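You operate a simulated robot arm through the tools that you are given. There is no shell and no other tool. Be economical: measure what you need, move in short steps, check, and stop when the job is done.

The job below is to be done with a simulated two-armed robot. You get a single attempt, and the scene is never put back.

TASK
Refill the empty tin with three scoops of what its label names.
Fine: from its low tub, with the green-handled scoop; spill none; lids back on tub and tin, scoop back in its place. Set down upright: green-handled scoop.
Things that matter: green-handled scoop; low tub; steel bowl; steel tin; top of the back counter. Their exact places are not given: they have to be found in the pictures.

Only the result counts: the job must be done as asked and must still hold three seconds after the hand-in. Knocking over, shifting, dropping, spilling or breaking anything else fails it. Lids that push on must go on centred and level and be pressed home; caps that screw on are set level and turned clockwise until they are tight.

THE ROBOT
Two 7-joint arms with fingered hands on one trunk, on a base that drives. Base frame: it is fixed to the floor where the robot stands at the start and does not move with it; the origin is under the middle of the robot, x ahead of it, y to its left, z up. Readings come in m, degrees, newtons and seconds.
The left shoulder is at the start at [0.042, 0.174, 1.121], the right one opposite. With the tool pointing down near the work surface each hand reaches from about 0.3 to 0.72 m from the robot's upright axis, wherever it stands, measured 20 degrees to its own side. Places, roughly: steel tin [0.75, -1, 1]; top of the back counter [0.5, -0.9, 0.8]. Payload 3.8 kg a hand.
The TCP of each hand is the grasp point between the finger pads, 0.026 m short of the fingertips. In the tool frame z runs along the fingers and y along their closing line. Largest opening 0.132 m; the body of the gripper starts 0.073 m behind the TCP. The gripper is a hand of 3 fingers: y runs from the thumb to the fingers, the wrist lies at [0, 0, -0.224] in the tool frame, and closing takes about 1.5 s.
Orientation is that of the tool frame in the base frame, as a unit quaternion [x, y, z, w]. With the fingers straight down and closing along the base's y, the tool's x points along the base's -x, its y along +y and its z along -z.

THE INTERFACE
- The arms move only by the tool move_arm. It takes "left_steps", "right_steps" or both (then of equal length, played together; a hand with none holds still); each is one flat list of numbers, 6 for each row, row after row: the shift along the base's x, y, z in m, then the turn, a rotation vector about the base's x, y, z in degrees. In form: [dx, dy, dz, wx, wy, wz, dx, dy, dz, wx, wy, wz, ...]. A call has 1 to 20 rows; each row shifts and turns the commanded pose from where the row before left it. "left_gripper" and "right_gripper" are, for a hand that has rows, the closure, from 0 (fully open) to 1 (shut), set as the call begins (left out, the last holds). Each row takes 0.2 s and may step no farther than 0.05 m and 8.6 degrees from the row before; otherwise, or with a gripper value out of range, the whole call is refused. A pose out of reach is approached as far as the arm can. The call stops where the force on the tool passes 40 N (or 10 N more than at its start, if that is more) or the arm is blocked; 0.2 s more then pass. Each finger travels about 0.108 m/s and halts on what it meets, pressing with about 23 N; the grip force reading is that of the motor and also rises with nothing between the fingers. The clock runs only during rows and for 0.2 s after the last one: add rows that do not move to give the fingers time. The reply holds the time, the measured pose of the TCP, the force on the tool along the base axes, the opening and the grip force, in the units named above and with some noise, with the torque about the TCP (base axes, N m) and any sound that the robot's microphone picked up.
- Cameras (640 x 400 px; columns grow to the right, rows downward): "scene" is now at [0.1802, -0.0547, 1.0128]; the picture's right is [-0.58, -0.81, 0.00], its down [-0.21, 0.15, -0.97] and it looks along [0.79, -0.56, -0.26] (base axes); focal length 214 px, centre (320, 200). "left" rides on the left gripper at [-0.062, 0.003, -0.092] in its tool frame; the picture's right is [-0.05, -1.00, 0.00], its down [0.83, -0.04, -0.56] and it looks along [0.55, -0.03, 0.83] (tool axes); focal length 230 px, centre (320, 200). "right" rides on the right gripper at [0.062, 0.003, -0.092] in its tool frame; the picture's right is [-0.05, 1.00, 0.00], its down [-0.83, -0.04, -0.56] and it looks along [-0.55, -0.03, 0.83] (tool axes); focal length 230 px, centre (320, 200).
- camera(camera): a new picture of that camera. No time passes.
- move_column(by): slides the trunk up (or, below 0, down) by that many m; the arms and the scene camera ride with it, the base frame stays. It gives what a move gives, with no picture.
- roll_base(legs): drives the robot by 1 to 6 legs, each [ahead, left, turn to the left] in m, m and degrees, along the robot's own axes; the way and the turn of a leg run together, so that a leg with both is an arc; at most 1.5 m and 180 degrees a leg. The arms and the cameras ride along, it lands a little off, and it stops where it bumps. It gives what a move gives.
- curl_fingers(finger1, finger2, thumb_bend, hand): sets how far each is bent, from 0 (flat) to 1 (curled in); at 0.3 the hand is open as for a grip, at 0.7 the pads meet at the TCP. One left out holds its place. A second passes; each finger stops where it meets its share of the squeeze, and holds until it gets a number again. A gripper value or a shape takes the hand back. It gives what a move gives, with no picture; readings hold the bend of each and the force on the fingers (four entries, about 0 where the hand has none), thumb and palm.
- grasp_type(shape, hand): the hand has 3 fingers and takes this shape, open, in about a second: jaw (thumb against the fingers, like two jaws); tri (thumb and two fingers); tip (a fingertip pinch); poke (one finger out to press); point (the index stretched); flat (the hand flat); cup (the hand cupped); fist (a fist). The gripper value then closes the fingers along that shape, each until it touches; the sizes above hold for jaw. It gives what a move gives, with no picture.
- aim_head(pan, tilt): turns the head with the scene camera to pan (to the left, within 60 degrees either way) and tilt (down, from -29 to 69), counted from straight ahead of the robot. It gives what a move gives.
- measure_at(camera, pixels): for up to 12 pixels [column, row] of the newest picture of that camera ("zoom" is the newest enlarged one), the place [x, y, z] in the base frame of the surface seen there, good to about 0.002 m. No time passes.
- zoom(camera, box): a new picture of the part [left, top, right, bottom] of that camera's present view, enlarged. No time passes.
- sign_off(): hands the job in; it is judged then, once.

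Go step by step. Measure first, check grasps and placings, and put right what went wrong. The budget is 80 turns and 62 pictures, counting those below and the enlarged ones. Unless the task says otherwise, let go and move clear before handing in, and close with one line.

The tools are called after "Call:" as a command line: name --argument value ..., lists and objects as JSON in quotes. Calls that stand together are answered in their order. move_arm: Moves the arms, as the interface text tells. Its arguments: {"type":"object","properties":{"left_steps":{"type":"array","items":{"type":"number"}},"left_gripper":{"type":"number"},"right_steps":{"type":"array","items":{"type":"number"}},"right_gripper":{"type":"number"}},"required":[]} The other tools are called the same way: move_column (by) slides the trunk up or down; grasp_type (shape, hand) gives the hand a shape; curl_fingers (finger1, finger2, thumb_bend, hand) moves the fingers one by one; roll_base (legs) drives the base; aim_head (pan, tilt) turns the head that bears the scene camera; camera (camera) takes a picture; measure_at (camera, pixels) gives the place of the surface under pixels of a picture; zoom (camera, box) takes an enlarged picture of a part of a camera's view; sign_off () hands the job in.

At the start:

```text
time: 0.0
left_ee_pos: [0.4378, -0.0296, 0.999]
left_ee_rot: [-0.001, 1.0, 0.0, 0.0]
left_wrist_force: [-0.2, -0.2, 0.6]
left_moment: [0.0, 0.0, 0.02]
left_finger_gap: 0.1318
left_gripper_force: 0.0
left_shape: jaw
left_bend: [0.3, 0.3, 0.3]
left_finger forces: [0.1, 0.0, 0.0, 0.0, 0.0, 0.0]
right_ee_pos: [0.3448, -0.5231, 1.2196]
right_ee_rot: [0.001, 1.0, 0.001, -0.001]
right_wrist_force: [0.6, 0.5, -0.4]
right_moment: [0.03, 0.0, -0.01]
right_finger_gap: 0.1318
right_gripper_force: 0.2
right_shape: jaw
right_bend: [0.3, 0.3, 0.3]
right_finger forces: [0.0, 0.0, 0.0, 0.0, 0.1, 0.0]
trunk travel left (down, up): [-0.425, 0.057]
robot x, y, heading: [0.003, -0.0028, 0.0]
head pan, tilt: [-35.6, 14.8]
```

scene: 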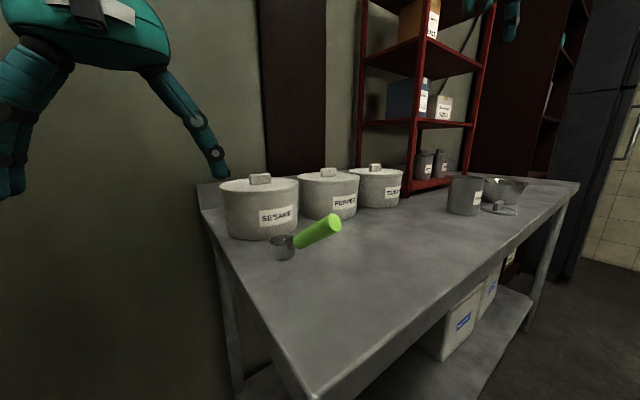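
right: 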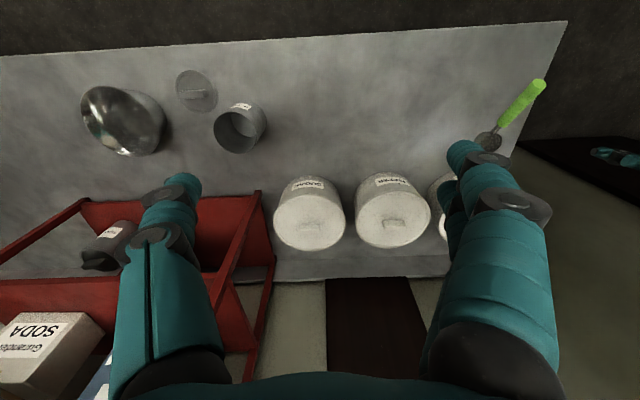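
left: 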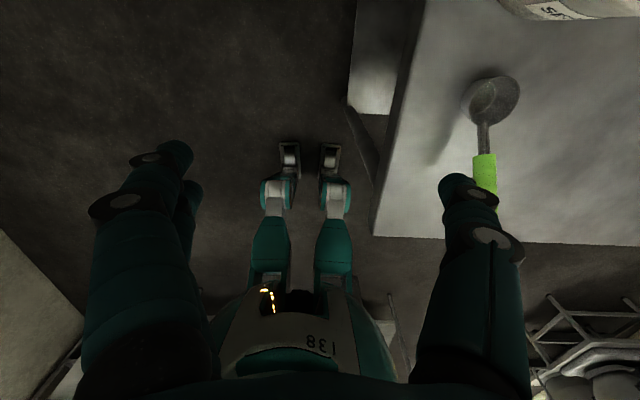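

The scene shows three low tubs (SESAME at 275,215, PEPPER at 343,203, a third at 392,192), the scoop at 283,245–340,225, and the tin at 465,195 with its lid beside it. I will zoom in on the labels and measure the main points.

Call:
zoom --camera "scene" --box '[430, 160, 540, 229]'

Call:
zoom --camera "scene" --box '[200, 150, 420, 288]'

Call:
measure_at --camera "scene" --pixels '[[283, 242], [300, 242], [320, 230], [336, 222], [260, 180], [328, 173], [376, 167], [467, 195], [500, 208], [510, 190], [260, 178], [250, 270]]'

Call:
measure_at --camera "right" --pixels '[[310, 232], [393, 222], [308, 200], [345, 220], [275, 220], [240, 105], [265, 130], [215, 130], [195, 92], [125, 115], [85, 110], [240, 130]]'

```text
5.80 times, centred on (485, 194) of scene
```

zoom: 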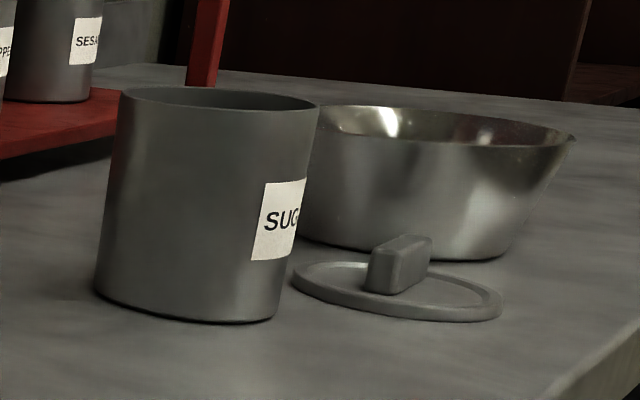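

```text
2.90 times, centred on (310, 219) of scene
```

zoom: 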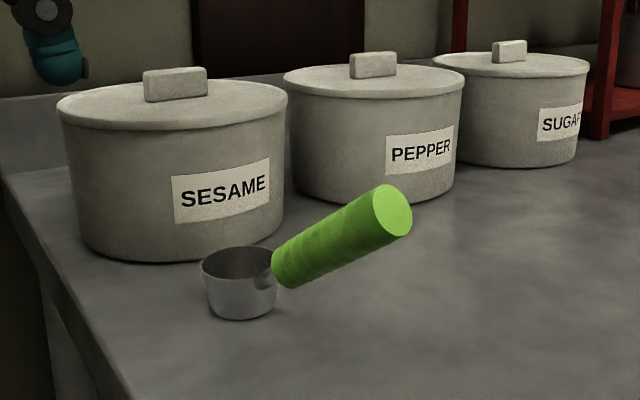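

```text
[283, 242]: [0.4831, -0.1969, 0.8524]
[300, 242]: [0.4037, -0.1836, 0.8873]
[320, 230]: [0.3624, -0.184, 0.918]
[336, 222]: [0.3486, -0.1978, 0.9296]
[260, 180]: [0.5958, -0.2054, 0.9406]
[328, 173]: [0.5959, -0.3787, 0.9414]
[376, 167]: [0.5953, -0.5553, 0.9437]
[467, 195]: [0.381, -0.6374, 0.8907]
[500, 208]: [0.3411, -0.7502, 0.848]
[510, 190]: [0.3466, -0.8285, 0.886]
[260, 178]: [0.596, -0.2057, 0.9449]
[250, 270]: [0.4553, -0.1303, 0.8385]
```

```text
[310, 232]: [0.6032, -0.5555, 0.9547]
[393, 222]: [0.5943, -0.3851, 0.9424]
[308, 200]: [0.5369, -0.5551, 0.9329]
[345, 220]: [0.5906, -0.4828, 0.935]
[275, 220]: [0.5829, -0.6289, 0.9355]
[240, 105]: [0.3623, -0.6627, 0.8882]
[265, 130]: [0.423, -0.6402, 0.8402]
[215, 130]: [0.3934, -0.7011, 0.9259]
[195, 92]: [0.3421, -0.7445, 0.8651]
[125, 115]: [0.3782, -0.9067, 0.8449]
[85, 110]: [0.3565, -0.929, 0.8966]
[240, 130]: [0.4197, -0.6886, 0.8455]
```

The counter tin is labelled SUGAR, and a SUGAR tub stands third in the row. I will look into the tin and bowl and check the shelf tins to make sure this is the right tin.

Call:
zoom --camera "right" --box '[60, 50, 300, 200]'

Call:
zoom --camera "scene" --box '[380, 70, 500, 210]'

Call:
zoom --camera "left" --box '[420, 50, 560, 220]'

```text
2.67 times, centred on (180, 125) of right
```

zoom: 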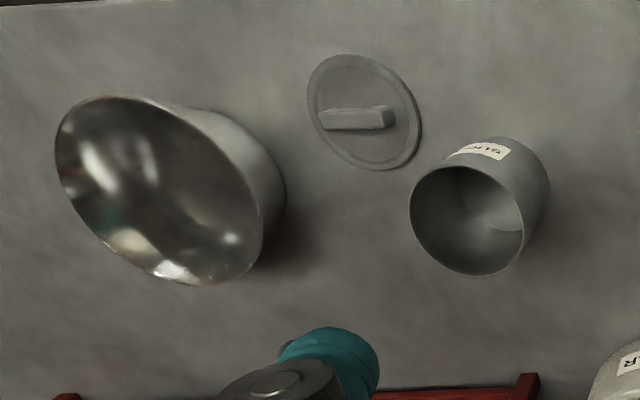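

```text
2.86 times, centred on (440, 140) of scene
```

zoom: 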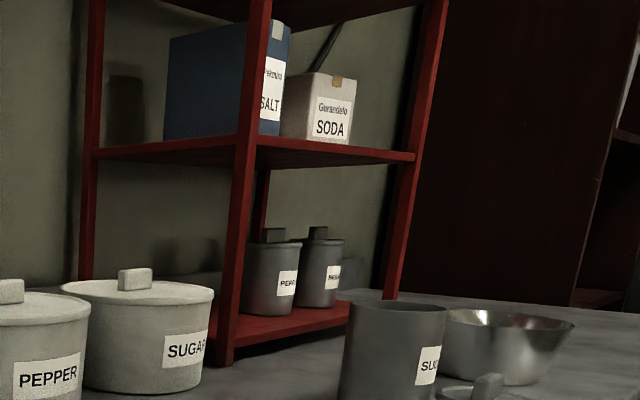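

```text
2.35 times, centred on (490, 135) of left
```

zoom: 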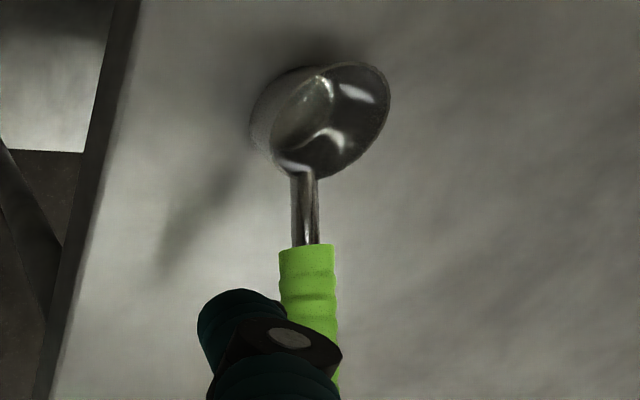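

The counter SUGAR tin is empty, with its lid beside it and a SUGAR tub in the row, so that is the target. I will measure the counter edges and the space around the base before rolling.

Call:
measure_at --camera "left" --pixels '[[385, 225], [440, 235], [415, 60], [560, 235], [290, 160], [328, 160], [484, 170], [484, 120], [476, 95], [488, 200], [490, 80], [370, 90]]'

Call:
measure_at --camera "right" --pixels '[[300, 45], [500, 30], [100, 60], [20, 70], [540, 80], [500, 125], [520, 100], [487, 142], [260, 200], [85, 210], [110, 235], [300, 270]]'

Call:
measure_at --camera "scene" --pixels '[[424, 165], [442, 165], [430, 185], [367, 168], [440, 350], [300, 380], [215, 200], [500, 330], [570, 183], [470, 70]]'

```text
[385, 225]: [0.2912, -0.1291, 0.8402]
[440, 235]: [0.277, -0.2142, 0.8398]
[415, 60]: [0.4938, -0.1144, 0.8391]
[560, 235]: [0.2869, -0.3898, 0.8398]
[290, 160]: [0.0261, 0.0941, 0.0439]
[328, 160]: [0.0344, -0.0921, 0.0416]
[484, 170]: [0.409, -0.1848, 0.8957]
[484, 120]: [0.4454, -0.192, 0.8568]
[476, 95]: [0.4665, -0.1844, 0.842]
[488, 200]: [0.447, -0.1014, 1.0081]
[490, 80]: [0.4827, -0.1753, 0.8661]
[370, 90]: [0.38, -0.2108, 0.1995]
```

```text
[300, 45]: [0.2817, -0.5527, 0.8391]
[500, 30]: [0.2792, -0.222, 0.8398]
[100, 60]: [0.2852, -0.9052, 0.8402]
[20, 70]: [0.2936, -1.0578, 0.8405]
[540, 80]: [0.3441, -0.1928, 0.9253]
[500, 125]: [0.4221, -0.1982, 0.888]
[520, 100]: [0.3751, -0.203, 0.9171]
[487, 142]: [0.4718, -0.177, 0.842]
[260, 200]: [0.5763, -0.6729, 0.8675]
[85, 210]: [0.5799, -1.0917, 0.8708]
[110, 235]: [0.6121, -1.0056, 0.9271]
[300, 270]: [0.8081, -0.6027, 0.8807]
```

```text
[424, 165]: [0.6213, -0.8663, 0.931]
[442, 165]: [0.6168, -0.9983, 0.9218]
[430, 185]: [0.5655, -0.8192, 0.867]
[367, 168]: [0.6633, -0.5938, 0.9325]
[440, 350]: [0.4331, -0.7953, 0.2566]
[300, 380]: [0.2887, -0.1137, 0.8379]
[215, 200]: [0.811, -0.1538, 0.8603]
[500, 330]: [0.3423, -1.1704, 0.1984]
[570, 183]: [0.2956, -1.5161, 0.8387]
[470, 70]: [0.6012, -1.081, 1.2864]
```

The counter spans x from 0.275 to about 0.81, with its near end at y = -0.11. I will park the left arm up and out to its side, and bring the right hand in before rolling along the counter.

Call:
move_arm --left_steps '[0, 0.02, 0.045, 0, 0, 0, 0, 0.02, 0.045, 0, 0, 0, 0, 0.045, 0.02, 0, 0, 0, 0, 0.045, 0.02, 0, 0, 0, 0, 0.045, 0.02, 0, 0, 0, -0.01, 0.045, 0.02, 0, 0, 0, -0.01, 0.045, 0, 0, 0, 0, -0.01, 0.045, 0, 0, 0, 0]' --right_steps '[0, 0, 0, 0, 0, 0, 0, 0, 0, 0, 0, 0, 0, 0.04, -0.01, 0, 0, 0, 0, 0.04, -0.01, 0, 0, 0, 0, 0.04, -0.01, 0, 0, 0, 0, 0.04, -0.01, 0, 0, 0, 0, 0.04, -0.01, 0, 0, 0, 0, 0.04, -0.01, 0, 0, 0]'

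Call:
roll_base --legs '[[-0.03, -0.45, 0]]'

Call:
aim_head --pan -15 --tilt 30

Call:
camera --camera "scene"

Call:
camera --camera "right"

```text
refused: row 6 steps farther than a row can; nothing moved
```

```text
time: 2.7
left_ee_pos: [0.4093, -0.4714, 0.9997]
left_ee_rot: [-0.004, 1.0, -0.001, 0.0]
left_wrist_force: [-0.3, 0.0, 0.0]
left_moment: [-0.01, -0.02, 0.02]
left_finger_gap: 0.1317
left_gripper_force: 0.0
left_shape: jaw
left_bend: [0.3, 0.3, 0.3]
left_finger forces: [0.1, 0.0, 0.0, 0.1, 0.0, 0.0]
right_ee_pos: [0.3209, -0.9658, 1.2193]
right_ee_rot: [-0.004, 1.0, 0.001, 0.0]
right_wrist_force: [0.3, -0.4, -0.2]
right_moment: [0.02, 0.0, 0.02]
right_finger_gap: 0.1317
right_gripper_force: 0.0
right_shape: jaw
right_bend: [0.3, 0.3, 0.3]
right_finger forces: [0.0, 0.0, 0.1, 0.0, 0.1, 0.1]
trunk travel left (down, up): [-0.425, 0.057]
robot x, y, heading: [-0.0262, -0.4492, 0.5]
head pan, tilt: [-35.6, 14.8]
```

```text
time: 3.5
left_ee_pos: [0.4097, -0.4703, 1.0012]
left_ee_rot: [-0.004, 1.0, 0.0, 0.0]
left_wrist_force: [0.8, -0.9, -0.8]
left_moment: [0.0, -0.01, 0.01]
left_finger_gap: 0.132
left_gripper_force: 0.1
left_shape: jaw
left_bend: [0.3, 0.3, 0.3]
left_finger forces: [0.0, 0.1, 0.1, 0.1, 0.0, 0.1]
right_ee_pos: [0.3198, -0.9657, 1.2194]
right_ee_rot: [-0.003, 1.0, 0.0, 0.0]
right_wrist_force: [0.2, 0.2, -0.2]
right_moment: [-0.02, 0.0, 0.0]
right_finger_gap: 0.1318
right_gripper_force: 0.0
right_shape: jaw
right_bend: [0.3, 0.3, 0.3]
right_finger forces: [0.1, 0.0, 0.0, 0.0, 0.0, 0.1]
trunk travel left (down, up): [-0.425, 0.057]
robot x, y, heading: [-0.0276, -0.4429, 0.4]
head pan, tilt: [-15.0, 30.0]
```

```text
53 pictures are left
```

scene: 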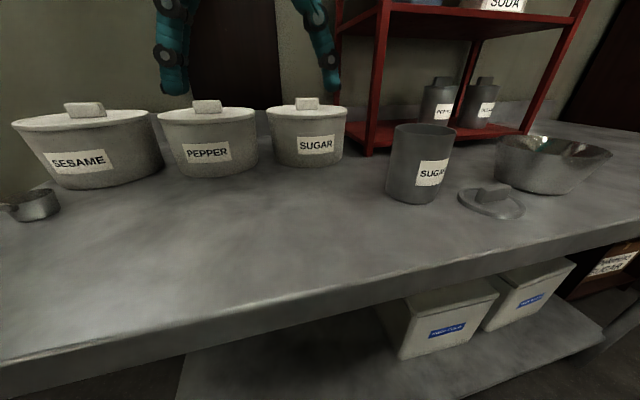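

```text
52 pictures are left
```

right: 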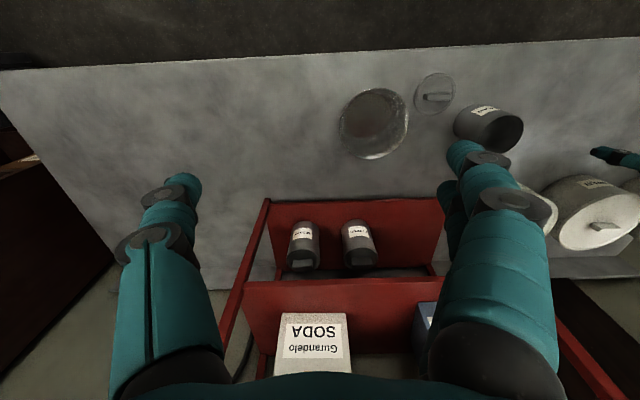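

Nothing was touched by the roll, even though the arm move was refused. I will move the arms now, with shorter steps.

Call:
move_arm --left_steps '[0, 0.02, 0.045, 0, 0, 0, 0, 0.02, 0.045, 0, 0, 0, 0, 0.044, 0.02, 0, 0, 0, 0, 0.044, 0.02, 0, 0, 0, 0, 0.044, 0.02, 0, 0, 0, 0, 0.044, 0.02, 0, 0, 0, -0.01, 0.045, 0, 0, 0, 0, -0.01, 0.045, 0, 0, 0, 0, 0, 0, 0, 0, 0, 0, 0, 0, 0, 0, 0, 0]' --right_steps '[0, 0, 0, 0, 0, 0, 0, 0, 0, 0, 0, 0, 0, 0.048, -0.01, 0, 0, 0, 0, 0.048, -0.01, 0, 0, 0, 0.02, 0.045, 0, 0, 0, 0, 0.02, 0.045, 0, 0, 0, 0, 0.02, 0.045, 0, 0, 0, 0, 0.02, 0.045, 0, 0, 0, 0, 0.02, 0.045, 0, 0, 0, 0, 0.02, 0.045, 0, 0, 0, 0]'

Call:
camera --camera "right"

Call:
zoom --camera "scene" --box '[250, 80, 540, 230]'

```text
time: 5.8
left_ee_pos: [0.3872, -0.1661, 1.1705]
left_ee_rot: [-0.004, 1.0, -0.001, 0.001]
left_wrist_force: [-0.5, -0.8, -0.1]
left_moment: [-0.04, 0.02, 0.01]
left_finger_gap: 0.1317
left_gripper_force: 0.1
left_shape: jaw
left_bend: [0.3, 0.3, 0.3]
left_finger forces: [0.0, 0.1, 0.0, 0.0, 0.0, 0.0]
right_ee_pos: [0.4413, -0.6001, 1.199]
right_ee_rot: [-0.003, 1.0, 0.0, 0.0]
right_wrist_force: [-0.6, -0.2, -0.5]
right_moment: [0.04, 0.01, 0.0]
right_finger_gap: 0.1321
right_gripper_force: 0.0
right_shape: jaw
right_bend: [0.3, 0.3, 0.3]
right_finger forces: [0.0, 0.0, 0.0, 0.0, 0.0, 0.0]
trunk travel left (down, up): [-0.425, 0.057]
robot x, y, heading: [-0.0244, -0.4436, 0.4]
head pan, tilt: [-15.0, 30.0]
```

```text
51 pictures are left
```

right: 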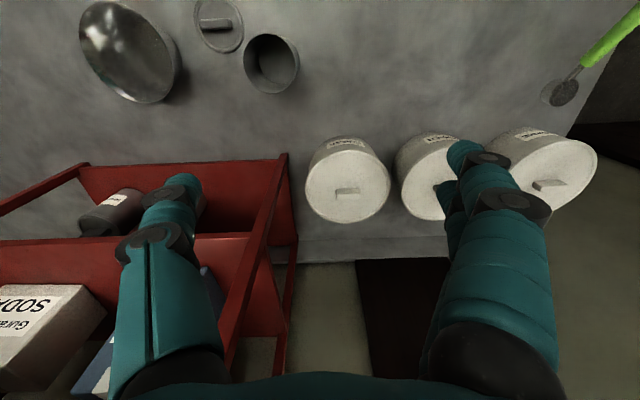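

```text
2.21 times, centred on (395, 155) of scene
```

zoom: 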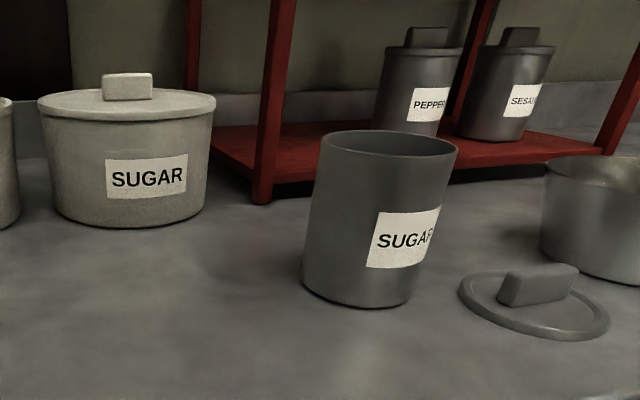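

The right camera shows the SUGAR lid at (346,185) with its knob at (346,191). I will measure the knob, lid rim, tin and tin lid.

Call:
measure_at --camera "right" --pixels '[[338, 192], [355, 190], [346, 188], [346, 195], [310, 190], [387, 188], [347, 215], [347, 155], [270, 65], [247, 65], [295, 65], [216, 24]]'

Call:
measure_at --camera "zoom" --pixels '[[105, 78], [150, 78], [127, 90], [45, 100], [212, 98], [128, 118], [130, 180], [323, 140], [455, 150], [390, 160], [540, 285], [500, 305]]'

```text
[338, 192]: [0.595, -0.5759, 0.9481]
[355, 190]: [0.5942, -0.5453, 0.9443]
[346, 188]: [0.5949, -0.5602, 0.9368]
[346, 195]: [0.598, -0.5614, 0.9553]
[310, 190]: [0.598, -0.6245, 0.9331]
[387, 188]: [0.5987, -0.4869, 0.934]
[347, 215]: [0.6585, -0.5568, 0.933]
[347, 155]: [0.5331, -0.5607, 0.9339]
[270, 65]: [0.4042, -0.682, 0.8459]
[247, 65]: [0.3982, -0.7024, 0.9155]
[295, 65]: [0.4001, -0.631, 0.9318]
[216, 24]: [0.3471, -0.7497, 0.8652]
```

```text
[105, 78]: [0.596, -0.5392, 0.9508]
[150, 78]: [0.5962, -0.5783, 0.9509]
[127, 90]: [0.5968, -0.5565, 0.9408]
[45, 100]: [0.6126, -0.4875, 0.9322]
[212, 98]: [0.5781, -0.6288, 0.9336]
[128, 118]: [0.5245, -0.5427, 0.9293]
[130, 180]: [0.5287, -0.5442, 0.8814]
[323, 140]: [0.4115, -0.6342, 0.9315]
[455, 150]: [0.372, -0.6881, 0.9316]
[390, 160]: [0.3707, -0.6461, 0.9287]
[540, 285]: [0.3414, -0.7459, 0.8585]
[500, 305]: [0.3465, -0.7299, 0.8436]
```

The lid centre is about (0.598, -0.557), its top is at z 0.934, and the knob bar lies along y up to z 0.957. I will turn the right hand -90° to close along x and hover above the knob.

Call:
move_arm --right_steps '[0.015, 0.004, -0.01, 0, 0, -8.2, 0.015, 0.004, -0.01, 0, 0, -8.2, 0.015, 0.004, -0.01, 0, 0, -8.2, 0.015, 0.004, -0.01, 0, 0, -8.2, 0.015, 0.004, -0.01, 0, 0, -8.2, 0.015, 0.004, -0.01, 0, 0, -8.2, 0.015, 0.004, -0.01, 0, 0, -8.2, 0.015, 0.004, -0.01, 0, 0, -8.2, 0.015, 0.004, -0.01, 0, 0, -8.2, 0.015, 0.004, -0.01, 0, 0, -8.2, 0.011, 0.003, -0.01, 0, 0, -8.0, 0, 0, -0.04, 0, 0, 0]' --right_gripper 0.4

Call:
camera --camera "right"

Call:
camera --camera "scene"

```text
time: 8.3
left_ee_pos: [0.3899, -0.165, 1.1719]
left_ee_rot: [-0.003, 1.0, -0.001, 0.0]
left_wrist_force: [1.0, -0.7, -0.5]
left_moment: [-0.05, -0.01, 0.03]
left_finger_gap: 0.1319
left_gripper_force: 0.1
left_shape: jaw
left_bend: [0.3, 0.3, 0.3]
left_finger forces: [0.0, 0.0, 0.1, 0.0, 0.0, 0.0]
right_ee_pos: [0.6027, -0.5568, 1.0485]
right_ee_rot: [0.705, 0.709, 0.0, 0.0]
right_wrist_force: [0.1, 0.1, 0.1]
right_moment: [0.02, 0.03, 0.0]
right_finger_gap: 0.0798
right_gripper_force: 0.0
right_shape: jaw
right_bend: [0.71, 0.71, 0.71]
right_finger forces: [0.1, 0.0, 0.0, 0.1, 0.1, 0.0]
trunk travel left (down, up): [-0.425, 0.057]
robot x, y, heading: [-0.0239, -0.4461, 0.5]
head pan, tilt: [-15.0, 30.0]
```

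```text
49 pictures are left
```

right: 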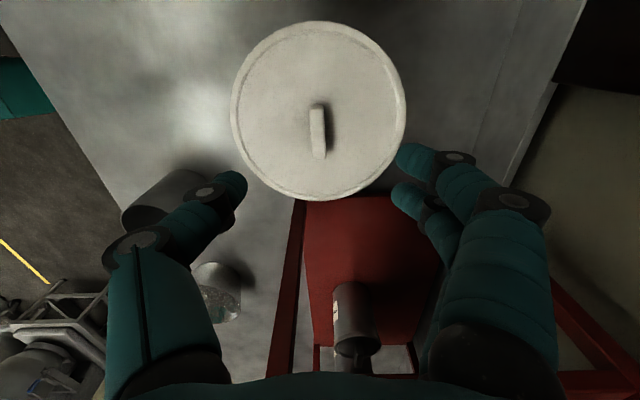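

```text
48 pictures are left
```

scene: 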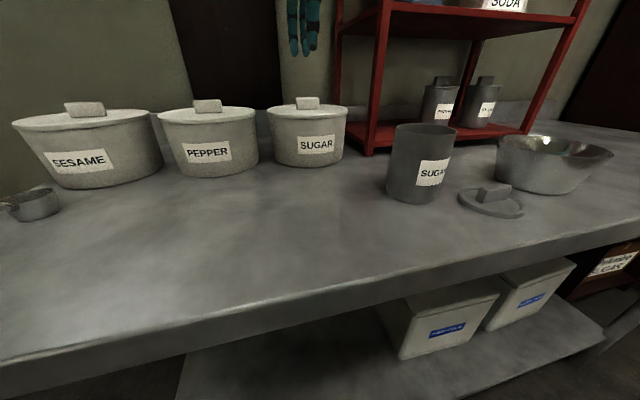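

The knob at (317,130) in the right camera is nearly centred between the fingers. I will measure it exactly before descending.

Call:
measure_at --camera "right" --pixels '[[310, 115], [323, 115], [317, 130], [316, 108], [318, 155], [235, 120], [403, 110], [318, 28], [318, 195], [270, 110]]'

```text
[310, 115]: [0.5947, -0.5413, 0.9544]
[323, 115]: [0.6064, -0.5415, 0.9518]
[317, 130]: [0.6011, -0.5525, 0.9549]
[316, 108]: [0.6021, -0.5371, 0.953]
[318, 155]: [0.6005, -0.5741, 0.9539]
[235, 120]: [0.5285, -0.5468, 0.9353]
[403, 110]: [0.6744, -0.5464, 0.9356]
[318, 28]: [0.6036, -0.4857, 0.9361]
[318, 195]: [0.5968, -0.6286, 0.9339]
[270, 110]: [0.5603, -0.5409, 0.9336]
```

Knob and lid are centred at (0.601, -0.557). I will descend to z 0.963 and close on the knob.

Call:
move_arm --right_steps '[-0.001, 0, -0.03, 0, 0, 0, 0, 0, -0.03, 0, 0, 0, 0, 0, -0.02, 0, 0, 0, 0, 0, -0.005, 0, 0, 0]'

Call:
move_arm --right_steps '[0, 0, 0, 0, 0, 0, 0, 0, 0, 0, 0, 0, 0, 0, 0, 0, 0, 0, 0, 0, 0, 0, 0, 0, 0, 0, 0, 0, 0, 0, 0, 0, 0, 0, 0, 0]' --right_gripper 1

```text
time: 9.3
left_ee_pos: [0.3901, -0.1669, 1.1716]
left_ee_rot: [-0.003, 1.0, 0.0, -0.001]
left_wrist_force: [-0.2, 0.3, 0.1]
left_moment: [-0.02, -0.01, 0.03]
left_finger_gap: 0.1318
left_gripper_force: 0.0
left_shape: jaw
left_bend: [0.3, 0.3, 0.3]
left_finger forces: [0.0, 0.0, 0.0, 0.0, 0.0, 0.0]
right_ee_pos: [0.6019, -0.5584, 0.9639]
right_ee_rot: [0.705, 0.71, 0.0, 0.0]
right_wrist_force: [0.9, 0.0, -0.5]
right_moment: [-0.01, -0.03, 0.01]
right_finger_gap: 0.0799
right_gripper_force: 0.1
right_shape: jaw
right_bend: [0.71, 0.71, 0.71]
right_finger forces: [0.1, 0.0, 0.0, 0.1, 0.0, 0.0]
trunk travel left (down, up): [-0.425, 0.057]
robot x, y, heading: [-0.0278, -0.4457, 0.5]
head pan, tilt: [-15.0, 30.0]
```

```text
time: 10.8
left_ee_pos: [0.3875, -0.1672, 1.1713]
left_ee_rot: [-0.004, 1.0, -0.001, 0.0]
left_wrist_force: [1.1, -0.5, -0.3]
left_moment: [0.0, 0.01, 0.03]
left_finger_gap: 0.132
left_gripper_force: 0.0
left_shape: jaw
left_bend: [0.3, 0.3, 0.3]
left_finger forces: [0.0, 0.0, 0.0, 0.1, 0.0, 0.1]
right_ee_pos: [0.6006, -0.5563, 0.9626]
right_ee_rot: [0.705, 0.71, -0.001, -0.001]
right_wrist_force: [-0.2, 0.3, -1.9]
right_moment: [0.02, -0.01, -0.03]
right_finger_gap: 0.0073
right_gripper_force: 23.1
right_shape: jaw
right_bend: [0.71, 0.71, 0.7]
right_finger forces: [10.0, 9.9, 0.0, 0.0, 20.5, 0.1]
trunk travel left (down, up): [-0.425, 0.057]
robot x, y, heading: [-0.0294, -0.4472, -0.0]
head pan, tilt: [-15.0, 30.0]
```

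The grip holds 20 N on the knob with a 7 mm gap. I will lift slowly.

Call:
move_arm --right_steps '[0, 0, 0.005, 0, 0, 0, 0, 0, 0.01, 0, 0, 0, 0, 0, 0.02, 0, 0, 0, 0, 0, 0.03, 0, 0, 0, 0, 0, 0.04, 0, 0, 0]'

Call:
camera --camera "scene"

```text
time: 11.9
left_ee_pos: [0.3882, -0.1668, 1.1708]
left_ee_rot: [-0.004, 1.0, -0.001, 0.0]
left_wrist_force: [-0.2, -0.3, 0.5]
left_moment: [-0.02, 0.01, -0.01]
left_finger_gap: 0.132
left_gripper_force: 0.1
left_shape: jaw
left_bend: [0.3, 0.3, 0.3]
left_finger forces: [0.0, 0.0, 0.0, 0.0, 0.1, 0.0]
right_ee_pos: [0.5991, -0.5587, 1.0694]
right_ee_rot: [0.706, 0.708, 0.0, 0.0]
right_wrist_force: [0.0, -0.6, -0.3]
right_moment: [-0.02, 0.02, -0.02]
right_finger_gap: 0.007
right_gripper_force: 22.9
right_shape: jaw
right_bend: [0.71, 0.71, 0.7]
right_finger forces: [10.3, 10.2, 0.0, 0.0, 20.6, 0.1]
trunk travel left (down, up): [-0.425, 0.057]
robot x, y, heading: [-0.0281, -0.446, 0.3]
head pan, tilt: [-15.0, 30.0]
heard: snap
```

```text
47 pictures are left
```

scene: 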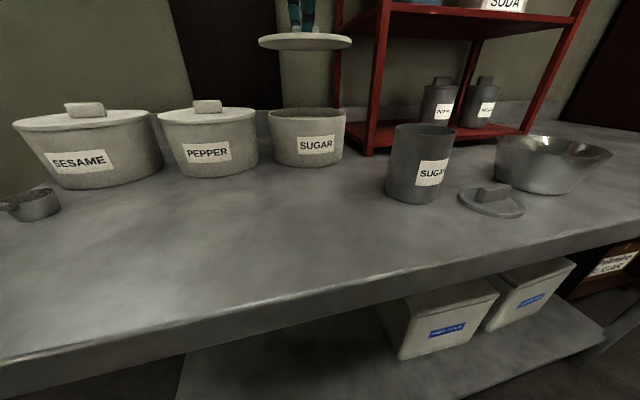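

The lid is off cleanly (a snap was heard), leaving the tub open at (308,125). I will carry the lid to a clear spot at (0.41, -0.40) and lower it.

Call:
move_arm --right_steps '[-0.035, 0.03, 0, 0, 0, 0, -0.035, 0.03, 0, 0, 0, 0, -0.035, 0.03, 0, 0, 0, 0, -0.035, 0.03, 0, 0, 0, 0, -0.035, 0.03, 0, 0, 0, 0, -0.015, 0.007, -0.03, 0, 0, 0, 0, 0, -0.045, 0, 0, 0, 0, 0, -0.045, 0, 0, 0, 0, 0, -0.04, 0, 0, 0]'

Call:
camera --camera "scene"

Call:
camera --camera "right"

```text
time: 14.0
left_ee_pos: [0.3858, -0.1662, 1.172]
left_ee_rot: [-0.003, 1.0, 0.0, 0.001]
left_wrist_force: [0.2, -0.4, -0.5]
left_moment: [0.05, 0.0, 0.01]
left_finger_gap: 0.1316
left_gripper_force: 0.1
left_shape: jaw
left_bend: [0.3, 0.3, 0.3]
left_finger forces: [0.0, 0.1, 0.0, 0.0, 0.0, 0.0]
right_ee_pos: [0.5164, -0.4584, 0.9593]
right_ee_rot: [0.704, 0.71, 0.006, 0.004]
right_wrist_force: [-14.1, 0.5, 20.7]
right_moment: [0.1, 0.17, 0.06]
right_finger_gap: 0.0094
right_gripper_force: 23.1
right_shape: jaw
right_bend: [0.74, 0.73, 0.7]
right_finger forces: [19.3, 13.5, 0.1, 0.0, 30.0, 0.0]
right hand out of reach, approached as far as the arm can: row 2, 3, 5, 6, 7, 8, 9
trunk travel left (down, up): [-0.425, 0.057]
robot x, y, heading: [-0.0286, -0.4456, 0.3]
head pan, tilt: [-15.0, 30.0]
stopped in row 9 (right hand): the force on the tool passed its limit (the readings are from after the stop); the commanded pose is now the measured one
```

```text
46 pictures are left
```

scene: 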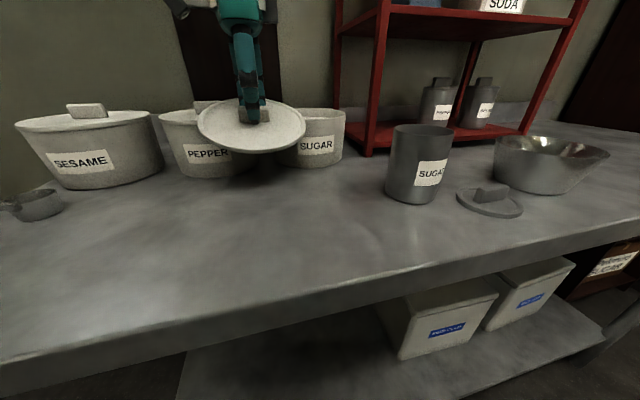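

```text
45 pictures are left
```

right: 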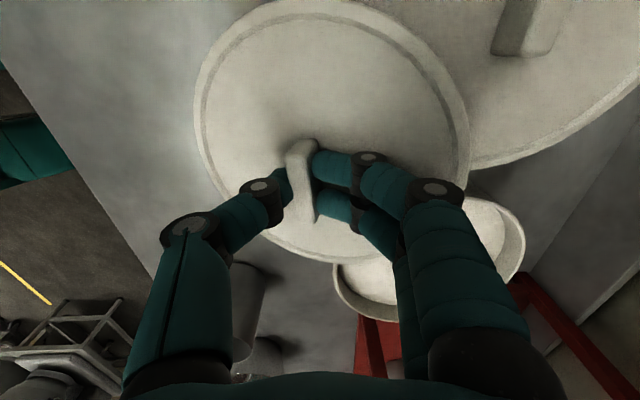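

The hand fell short of the target (out of reach) and the lid touched the tubs at (0.516, -0.458), stopping at 20 N. I will lift straight up and check for shifts.

Call:
move_arm --right_steps '[-0.002, 0, 0.01, 0, 0, 0, -0.003, 0, 0.02, 0, 0, 0, 0, 0, 0.04, 0, 0, 0, 0, 0, 0.04, 0, 0, 0]'

Call:
camera --camera "scene"

Call:
measure_at --camera "scene" --pixels '[[210, 112], [209, 100], [160, 118], [258, 115], [210, 125], [270, 115], [345, 113], [308, 145], [90, 107], [308, 110], [308, 125], [308, 135]]'

```text
time: 15.0
left_ee_pos: [0.3888, -0.1652, 1.1715]
left_ee_rot: [-0.003, 1.0, 0.0, -0.001]
left_wrist_force: [-0.9, -0.8, 0.1]
left_moment: [-0.01, 0.01, 0.01]
left_finger_gap: 0.1317
left_gripper_force: 0.0
left_shape: jaw
left_bend: [0.3, 0.3, 0.3]
left_finger forces: [0.1, 0.0, 0.1, 0.1, 0.0, 0.1]
right_ee_pos: [0.5177, -0.4604, 1.063]
right_ee_rot: [0.705, 0.709, 0.004, 0.002]
right_wrist_force: [0.5, -0.5, -0.6]
right_moment: [-0.04, 0.01, 0.03]
right_finger_gap: 0.0068
right_gripper_force: 22.8
right_shape: jaw
right_bend: [0.72, 0.72, 0.7]
right_finger forces: [11.0, 10.8, 0.0, 0.0, 21.7, 0.0]
trunk travel left (down, up): [-0.425, 0.057]
robot x, y, heading: [-0.0287, -0.4459, 0.2]
head pan, tilt: [-15.0, 30.0]
```

```text
44 pictures are left
```

scene: 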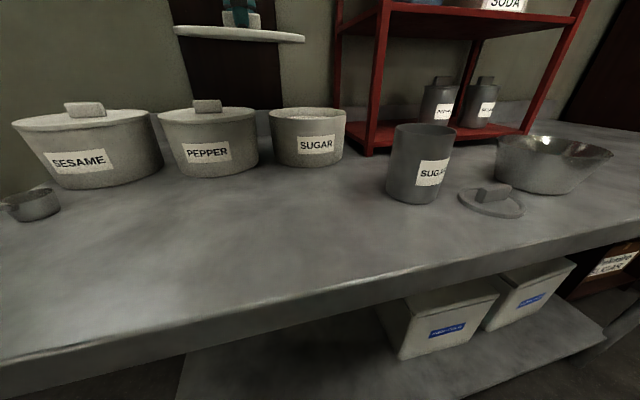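

```text
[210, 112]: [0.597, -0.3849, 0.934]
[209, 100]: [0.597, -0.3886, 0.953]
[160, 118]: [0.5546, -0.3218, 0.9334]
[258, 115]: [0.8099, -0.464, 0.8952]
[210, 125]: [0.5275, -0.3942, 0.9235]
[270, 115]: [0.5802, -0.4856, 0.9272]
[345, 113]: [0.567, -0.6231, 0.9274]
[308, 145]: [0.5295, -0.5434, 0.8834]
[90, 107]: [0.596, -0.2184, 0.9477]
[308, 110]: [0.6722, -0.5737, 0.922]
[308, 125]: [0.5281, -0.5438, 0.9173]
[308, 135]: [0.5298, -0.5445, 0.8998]
```

Nothing shifted: the PEPPER knob is still at (209,106) and the SUGAR tub is in place. The target is too far to the left for the right arm, so I will roll the base left to bring it into reach.

Call:
roll_base --legs '[[-0.05, 0.2, 0]]'

```text
time: 16.6
left_ee_pos: [0.3363, 0.0311, 1.1714]
left_ee_rot: [-0.004, 1.0, 0.0, 0.0]
left_wrist_force: [-0.3, 0.5, 1.1]
left_moment: [-0.04, -0.03, 0.04]
left_finger_gap: 0.1319
left_gripper_force: 0.0
left_shape: jaw
left_bend: [0.3, 0.3, 0.3]
left_finger forces: [0.0, 0.0, 0.0, 0.0, 0.0, 0.1]
right_ee_pos: [0.4662, -0.2623, 1.0638]
right_ee_rot: [0.704, 0.71, 0.004, 0.002]
right_wrist_force: [0.9, 0.7, -0.4]
right_moment: [0.0, -0.03, -0.02]
right_finger_gap: 0.0063
right_gripper_force: 23.3
right_shape: jaw
right_bend: [0.72, 0.72, 0.7]
right_finger forces: [11.0, 10.8, 0.0, 0.0, 21.8, 0.0]
trunk travel left (down, up): [-0.425, 0.057]
robot x, y, heading: [-0.0807, -0.2501, 0.4]
head pan, tilt: [-15.0, 30.0]
```

The base is now at y = -0.25. I will move the lid over (0.40, -0.41) at the same height and check before lowering.

Call:
move_arm --right_steps '[-0.005, -0.037, 0, 0, 0, 0, -0.015, -0.037, 0, 0, 0, 0, -0.023, -0.037, 0, 0, 0, 0, -0.023, -0.037, 0, 0, 0, 0, 0, 0, 0, 0, 0, 0]'

Call:
camera --camera "right"

```text
time: 17.8
left_ee_pos: [0.3373, 0.0316, 1.171]
left_ee_rot: [-0.004, 1.0, 0.0, 0.0]
left_wrist_force: [-0.4, 0.3, -0.4]
left_moment: [0.01, -0.05, 0.01]
left_finger_gap: 0.1317
left_gripper_force: 0.0
left_shape: jaw
left_bend: [0.3, 0.3, 0.3]
left_finger forces: [0.0, 0.1, 0.0, 0.1, 0.0, 0.0]
right_ee_pos: [0.3977, -0.4102, 1.0631]
right_ee_rot: [0.705, 0.71, 0.003, 0.002]
right_wrist_force: [-0.6, 0.5, 0.5]
right_moment: [-0.06, -0.02, -0.03]
right_finger_gap: 0.0067
right_gripper_force: 23.2
right_shape: jaw
right_bend: [0.72, 0.72, 0.7]
right_finger forces: [11.0, 10.7, 0.0, 0.0, 21.7, 0.0]
trunk travel left (down, up): [-0.425, 0.057]
robot x, y, heading: [-0.0811, -0.2453, 0.3]
head pan, tilt: [-15.0, 30.0]
```

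```text
43 pictures are left
```

right: 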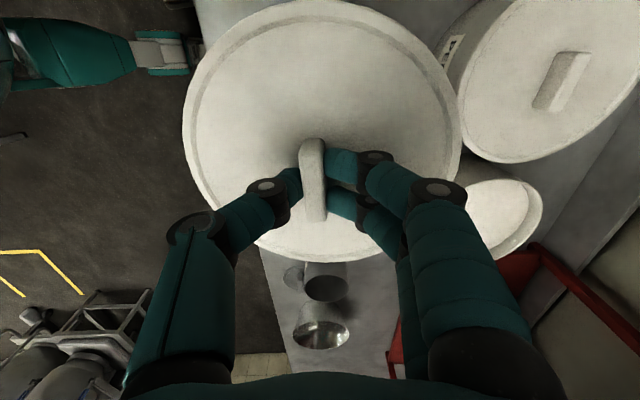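

The reach is good. I will measure the lid plane for tilt before lowering.

Call:
measure_at --camera "right" --pixels '[[215, 130], [440, 130], [320, 25], [280, 225], [312, 150], [250, 80], [400, 80]]'

```text
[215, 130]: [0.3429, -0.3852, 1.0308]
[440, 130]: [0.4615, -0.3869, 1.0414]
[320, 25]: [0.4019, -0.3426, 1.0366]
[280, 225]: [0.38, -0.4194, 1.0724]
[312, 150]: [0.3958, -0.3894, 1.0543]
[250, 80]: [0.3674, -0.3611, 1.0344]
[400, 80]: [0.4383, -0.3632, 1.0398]
```

The lid slipped about 5° in the grip, high on +x. I will turn the hand +5° about y to level it, then lower.

Call:
move_arm --right_steps '[0, 0, -0.04, 0, 2.5, 0, 0, 0, -0.04, 0, 2.5, 0, 0, 0, -0.04, 0, 0, 0, 0, 0, -0.03, 0, 0, 0, 0, 0, -0.008, 0, 0, 0, 0, 0, -0.006, 0, 0, 0]'

```text
time: 19.2
left_ee_pos: [0.3371, 0.0323, 1.1698]
left_ee_rot: [-0.004, 1.0, 0.001, 0.001]
left_wrist_force: [-0.3, -0.2, 1.0]
left_moment: [0.0, -0.04, -0.01]
left_finger_gap: 0.1317
left_gripper_force: 0.1
left_shape: jaw
left_bend: [0.3, 0.3, 0.3]
left_finger forces: [0.0, 0.0, 0.0, 0.0, 0.0, 0.0]
right_ee_pos: [0.3996, -0.4099, 0.9006]
right_ee_rot: [0.704, 0.709, -0.027, -0.029]
right_wrist_force: [0.0, -0.1, -0.3]
right_moment: [-0.03, 0.03, -0.02]
right_finger_gap: 0.0063
right_gripper_force: 22.9
right_shape: jaw
right_bend: [0.72, 0.72, 0.7]
right_finger forces: [10.9, 10.6, 0.1, 0.0, 21.6, 0.0]
trunk travel left (down, up): [-0.425, 0.057]
robot x, y, heading: [-0.08, -0.2485, 0.3]
head pan, tilt: [-15.0, 30.0]
```

No contact yet at TCP z 0.90. I will continue down in small steps until contact.

Call:
move_arm --right_steps '[0, 0, -0.004, 0, 0, 0, 0, 0, -0.004, 0, 0, 0, 0, 0, -0.003, 0, 0, 0, 0, 0, -0.003, 0, 0, 0]'

Call:
zoom --camera "scene" --box '[200, 60, 440, 210]'

```text
time: 20.2
left_ee_pos: [0.3373, 0.0315, 1.1709]
left_ee_rot: [-0.003, 1.0, 0.0, 0.0]
left_wrist_force: [0.1, -0.2, -0.6]
left_moment: [-0.02, 0.0, -0.01]
left_finger_gap: 0.1321
left_gripper_force: 0.1
left_shape: jaw
left_bend: [0.3, 0.3, 0.3]
left_finger forces: [0.0, 0.1, 0.0, 0.1, 0.1, 0.0]
right_ee_pos: [0.3992, -0.4097, 0.8868]
right_ee_rot: [0.704, 0.709, -0.027, -0.029]
right_wrist_force: [-0.1, 1.1, -0.7]
right_moment: [-0.01, -0.01, 0.03]
right_finger_gap: 0.0065
right_gripper_force: 23.3
right_shape: jaw
right_bend: [0.72, 0.72, 0.7]
right_finger forces: [10.8, 10.7, 0.1, 0.0, 21.7, 0.0]
trunk travel left (down, up): [-0.425, 0.057]
robot x, y, heading: [-0.0805, -0.2459, 0.3]
head pan, tilt: [-15.0, 30.0]
```

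```text
2.67 times, centred on (320, 135) of scene
```

zoom: 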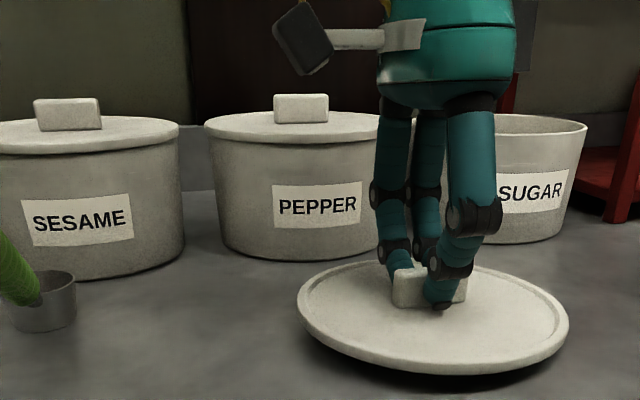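

The lid is level and just above the counter. I will lower the rest in fine steps.

Call:
move_arm --right_steps '[0, 0, -0.003, 0, 0, 0, 0, 0, -0.003, 0, 0, 0, 0, 0, -0.002, 0, 0, 0, 0, 0, -0.002, 0, 0, 0]'

```text
time: 21.2
left_ee_pos: [0.3376, 0.032, 1.1722]
left_ee_rot: [-0.004, 1.0, 0.001, 0.001]
left_wrist_force: [0.5, -0.1, -0.2]
left_moment: [-0.05, 0.01, -0.02]
left_finger_gap: 0.1318
left_gripper_force: 0.0
left_shape: jaw
left_bend: [0.3, 0.3, 0.3]
left_finger forces: [0.0, 0.0, 0.0, 0.0, 0.1, 0.0]
right_ee_pos: [0.4003, -0.4094, 0.8762]
right_ee_rot: [0.704, 0.709, -0.027, -0.03]
right_wrist_force: [0.6, 0.8, -0.8]
right_moment: [-0.04, 0.02, -0.02]
right_finger_gap: 0.0065
right_gripper_force: 22.7
right_shape: jaw
right_bend: [0.72, 0.72, 0.7]
right_finger forces: [10.8, 10.8, 0.0, 0.1, 21.9, 0.0]
trunk travel left (down, up): [-0.425, 0.057]
robot x, y, heading: [-0.0823, -0.2482, 0.4]
head pan, tilt: [-15.0, 30.0]
```

Still no contact at z 0.876, so I will keep going in 2 mm steps.

Call:
move_arm --right_steps '[0, 0, -0.002, 0, 0, 0, 0, 0, -0.002, 0, 0, 0, 0, 0, -0.002, 0, 0, 0]'

Call:
zoom --camera "scene" --box '[280, 140, 440, 240]'

```text
time: 22.0
left_ee_pos: [0.3365, 0.0312, 1.1722]
left_ee_rot: [-0.004, 1.0, 0.0, 0.001]
left_wrist_force: [0.6, 0.3, 0.2]
left_moment: [0.01, -0.01, 0.03]
left_finger_gap: 0.1319
left_gripper_force: 0.0
left_shape: jaw
left_bend: [0.3, 0.3, 0.3]
left_finger forces: [0.0, 0.1, 0.0, 0.0, 0.0, 0.1]
right_ee_pos: [0.4002, -0.4106, 0.8734]
right_ee_rot: [0.704, 0.709, -0.026, -0.027]
right_wrist_force: [-1.4, 0.4, 16.9]
right_moment: [-0.03, 0.26, -0.04]
right_finger_gap: 0.0071
right_gripper_force: 23.3
right_shape: jaw
right_bend: [0.72, 0.72, 0.7]
right_finger forces: [12.1, 13.7, 0.0, 0.0, 32.9, 0.1]
trunk travel left (down, up): [-0.425, 0.057]
robot x, y, heading: [-0.0793, -0.2484, 0.4]
head pan, tilt: [-15.0, 30.0]
```

```text
4.00 times, centred on (360, 190) of scene
```

zoom: 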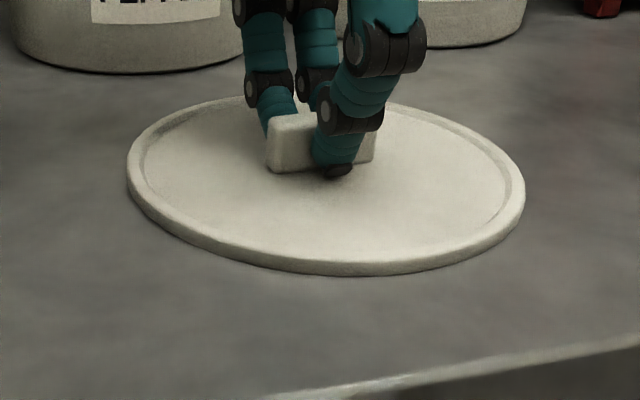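

Contact is at 17 N and the lid rests flat. I will relieve the pressure, open, and lift clear.

Call:
move_arm --right_steps '[0, 0, 0.003, 0, 0, 0, 0, 0, 0, 0, 0, 0, 0, 0, 0, 0, 0, 0, 0, 0, 0, 0, 0, 0, 0, 0, 0, 0, 0, 0]' --right_gripper 0.4

Call:
move_arm --right_steps '[0, 0, 0.04, 0, 0, 0, 0, 0, 0.04, 0, -5, 0, 0, 0, 0.045, 0, 0, 0, 0, 0, 0.045, 0, 0, 0]'

Call:
camera --camera "right"

```text
time: 23.2
left_ee_pos: [0.3353, 0.0318, 1.1718]
left_ee_rot: [-0.004, 1.0, 0.0, 0.001]
left_wrist_force: [-0.9, 0.2, -0.1]
left_moment: [0.01, -0.01, 0.02]
left_finger_gap: 0.1318
left_gripper_force: 0.0
left_shape: jaw
left_bend: [0.3, 0.3, 0.3]
left_finger forces: [0.1, 0.0, 0.0, 0.0, 0.0, 0.0]
right_ee_pos: [0.3993, -0.4102, 0.8762]
right_ee_rot: [0.704, 0.709, -0.025, -0.026]
right_wrist_force: [-3.0, -0.7, 27.2]
right_moment: [-0.04, -0.98, -0.02]
right_finger_gap: 0.0725
right_gripper_force: 0.0
right_shape: jaw
right_bend: [0.74, 0.74, 0.71]
right_finger forces: [13.4, 13.4, 0.0, 0.0, 0.0, 0.0]
trunk travel left (down, up): [-0.425, 0.057]
robot x, y, heading: [-0.0803, -0.2472, 0.5]
head pan, tilt: [-15.0, 30.0]
```

```text
time: 24.2
left_ee_pos: [0.338, 0.0311, 1.1708]
left_ee_rot: [-0.004, 1.0, 0.0, 0.0]
left_wrist_force: [-0.4, -0.4, -0.3]
left_moment: [0.0, 0.0, 0.03]
left_finger_gap: 0.1319
left_gripper_force: 0.1
left_shape: jaw
left_bend: [0.3, 0.3, 0.3]
left_finger forces: [0.0, 0.1, 0.0, 0.0, 0.0, 0.0]
right_ee_pos: [0.4001, -0.4097, 1.0435]
right_ee_rot: [0.704, 0.71, 0.004, 0.002]
right_wrist_force: [-0.5, -0.3, -0.4]
right_moment: [0.01, -0.01, 0.04]
right_finger_gap: 0.0788
right_gripper_force: 0.1
right_shape: jaw
right_bend: [0.71, 0.71, 0.71]
right_finger forces: [0.0, 0.0, 0.0, 0.0, 0.0, 0.0]
trunk travel left (down, up): [-0.425, 0.057]
robot x, y, heading: [-0.0788, -0.2484, 0.3]
head pan, tilt: [-15.0, 30.0]
```

```text
40 pictures are left
```

right: 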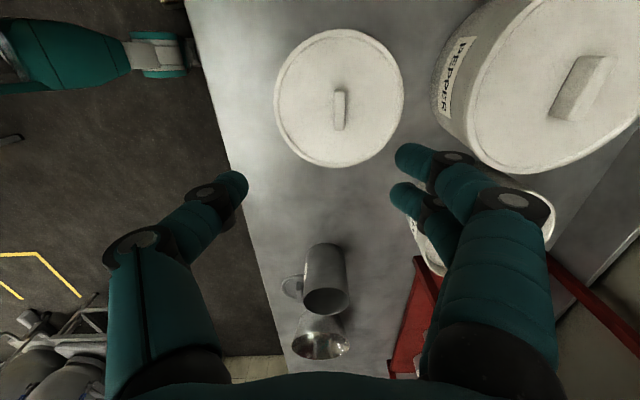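

The lid lies flat and clear at (340,97). Next I will roll back and left to face the scoop, so the hand can take the handle end-on.

Call:
roll_base --legs '[[-0.17, 0.21, 0]]'

Call:
move_arm --right_steps '[0, 0, 0.02, 0, 0, 8.2, 0, 0, 0.02, 0, 0, 8.2, 0, 0, 0.01, 0, 0, 8.2, 0, 0, 0, 0, 0, 8.2, 0, 0, 0, 0, 0, 8.2, 0, 0, 0, 0, 0, 8.2, 0, 0, 0, 0, 0, 8.2, 0, 0, 0, 0, 0, 8.2, 0, 0, 0, 0, 0, 8.2, 0, 0, 0, 0, 0, 8.2, 0, 0, 0, 0, 0, 8.0]'

Call:
aim_head --pan -15 --tilt 25

Call:
camera --camera "scene"

Call:
camera --camera "right"

```text
time: 26.1
left_ee_pos: [0.1644, 0.2461, 1.1703]
left_ee_rot: [-0.005, 1.0, 0.0, 0.0]
left_wrist_force: [-0.5, -0.7, -0.6]
left_moment: [-0.01, -0.01, -0.01]
left_finger_gap: 0.1321
left_gripper_force: 0.1
left_shape: jaw
left_bend: [0.3, 0.3, 0.3]
left_finger forces: [0.0, 0.1, 0.0, 0.0, 0.0, 0.1]
right_ee_pos: [0.2305, -0.1934, 1.0435]
right_ee_rot: [0.702, 0.712, 0.003, 0.002]
right_wrist_force: [-0.2, -0.2, -0.2]
right_moment: [0.0, -0.03, -0.01]
right_finger_gap: 0.0791
right_gripper_force: 0.1
right_shape: jaw
right_bend: [0.71, 0.71, 0.71]
right_finger forces: [0.1, 0.1, 0.0, 0.0, 0.0, 0.0]
trunk travel left (down, up): [-0.425, 0.057]
robot x, y, heading: [-0.2476, -0.0369, 0.6]
head pan, tilt: [-15.0, 30.0]
```

```text
time: 28.5
left_ee_pos: [0.1646, 0.2452, 1.1708]
left_ee_rot: [-0.006, 1.0, 0.0, 0.0]
left_wrist_force: [0.2, -0.5, -0.6]
left_moment: [0.0, -0.01, -0.02]
left_finger_gap: 0.132
left_gripper_force: 0.0
left_shape: jaw
left_bend: [0.3, 0.3, 0.3]
left_finger forces: [0.0, 0.0, 0.1, 0.0, 0.0, 0.0]
right_ee_pos: [0.2301, -0.1958, 1.0932]
right_ee_rot: [-0.008, 1.0, 0.004, 0.0]
right_wrist_force: [-0.1, 0.7, 0.2]
right_moment: [0.03, 0.0, -0.01]
right_finger_gap: 0.0786
right_gripper_force: 0.0
right_shape: jaw
right_bend: [0.71, 0.71, 0.71]
right_finger forces: [0.0, 0.0, 0.1, 0.1, 0.1, 0.1]
trunk travel left (down, up): [-0.425, 0.057]
robot x, y, heading: [-0.2543, -0.039, 0.8]
head pan, tilt: [-15.0, 30.0]
```

```text
time: 29.2
left_ee_pos: [0.1654, 0.2443, 1.1722]
left_ee_rot: [-0.006, 1.0, 0.0, 0.0]
left_wrist_force: [-0.1, 0.5, 0.5]
left_moment: [0.0, -0.01, 0.0]
left_finger_gap: 0.132
left_gripper_force: 0.0
left_shape: jaw
left_bend: [0.3, 0.3, 0.3]
left_finger forces: [0.0, 0.0, 0.0, 0.0, 0.0, 0.0]
right_ee_pos: [0.2295, -0.1952, 1.0946]
right_ee_rot: [-0.006, 1.0, 0.004, -0.001]
right_wrist_force: [-1.0, 0.5, 0.4]
right_moment: [0.03, -0.01, -0.01]
right_finger_gap: 0.0788
right_gripper_force: 0.0
right_shape: jaw
right_bend: [0.71, 0.71, 0.71]
right_finger forces: [0.0, 0.0, 0.1, 0.0, 0.0, 0.0]
trunk travel left (down, up): [-0.425, 0.057]
robot x, y, heading: [-0.2572, -0.0379, 0.6]
head pan, tilt: [-15.0, 25.0]
```

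```text
39 pictures are left
```

scene: 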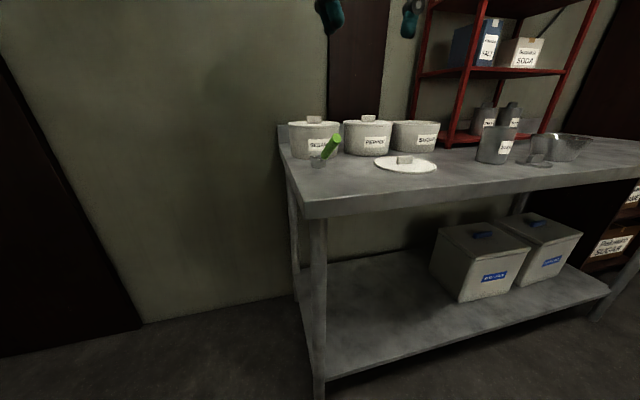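

```text
38 pictures are left
```

right: 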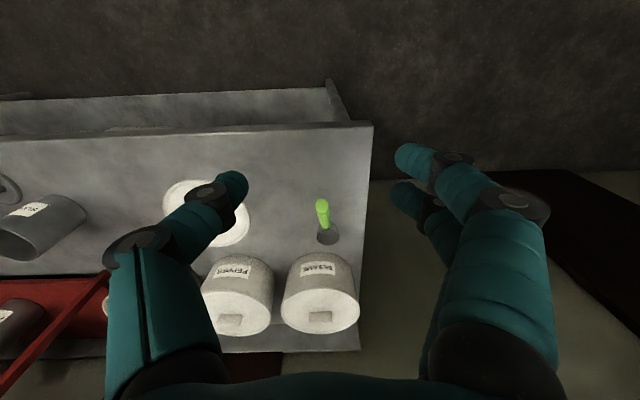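

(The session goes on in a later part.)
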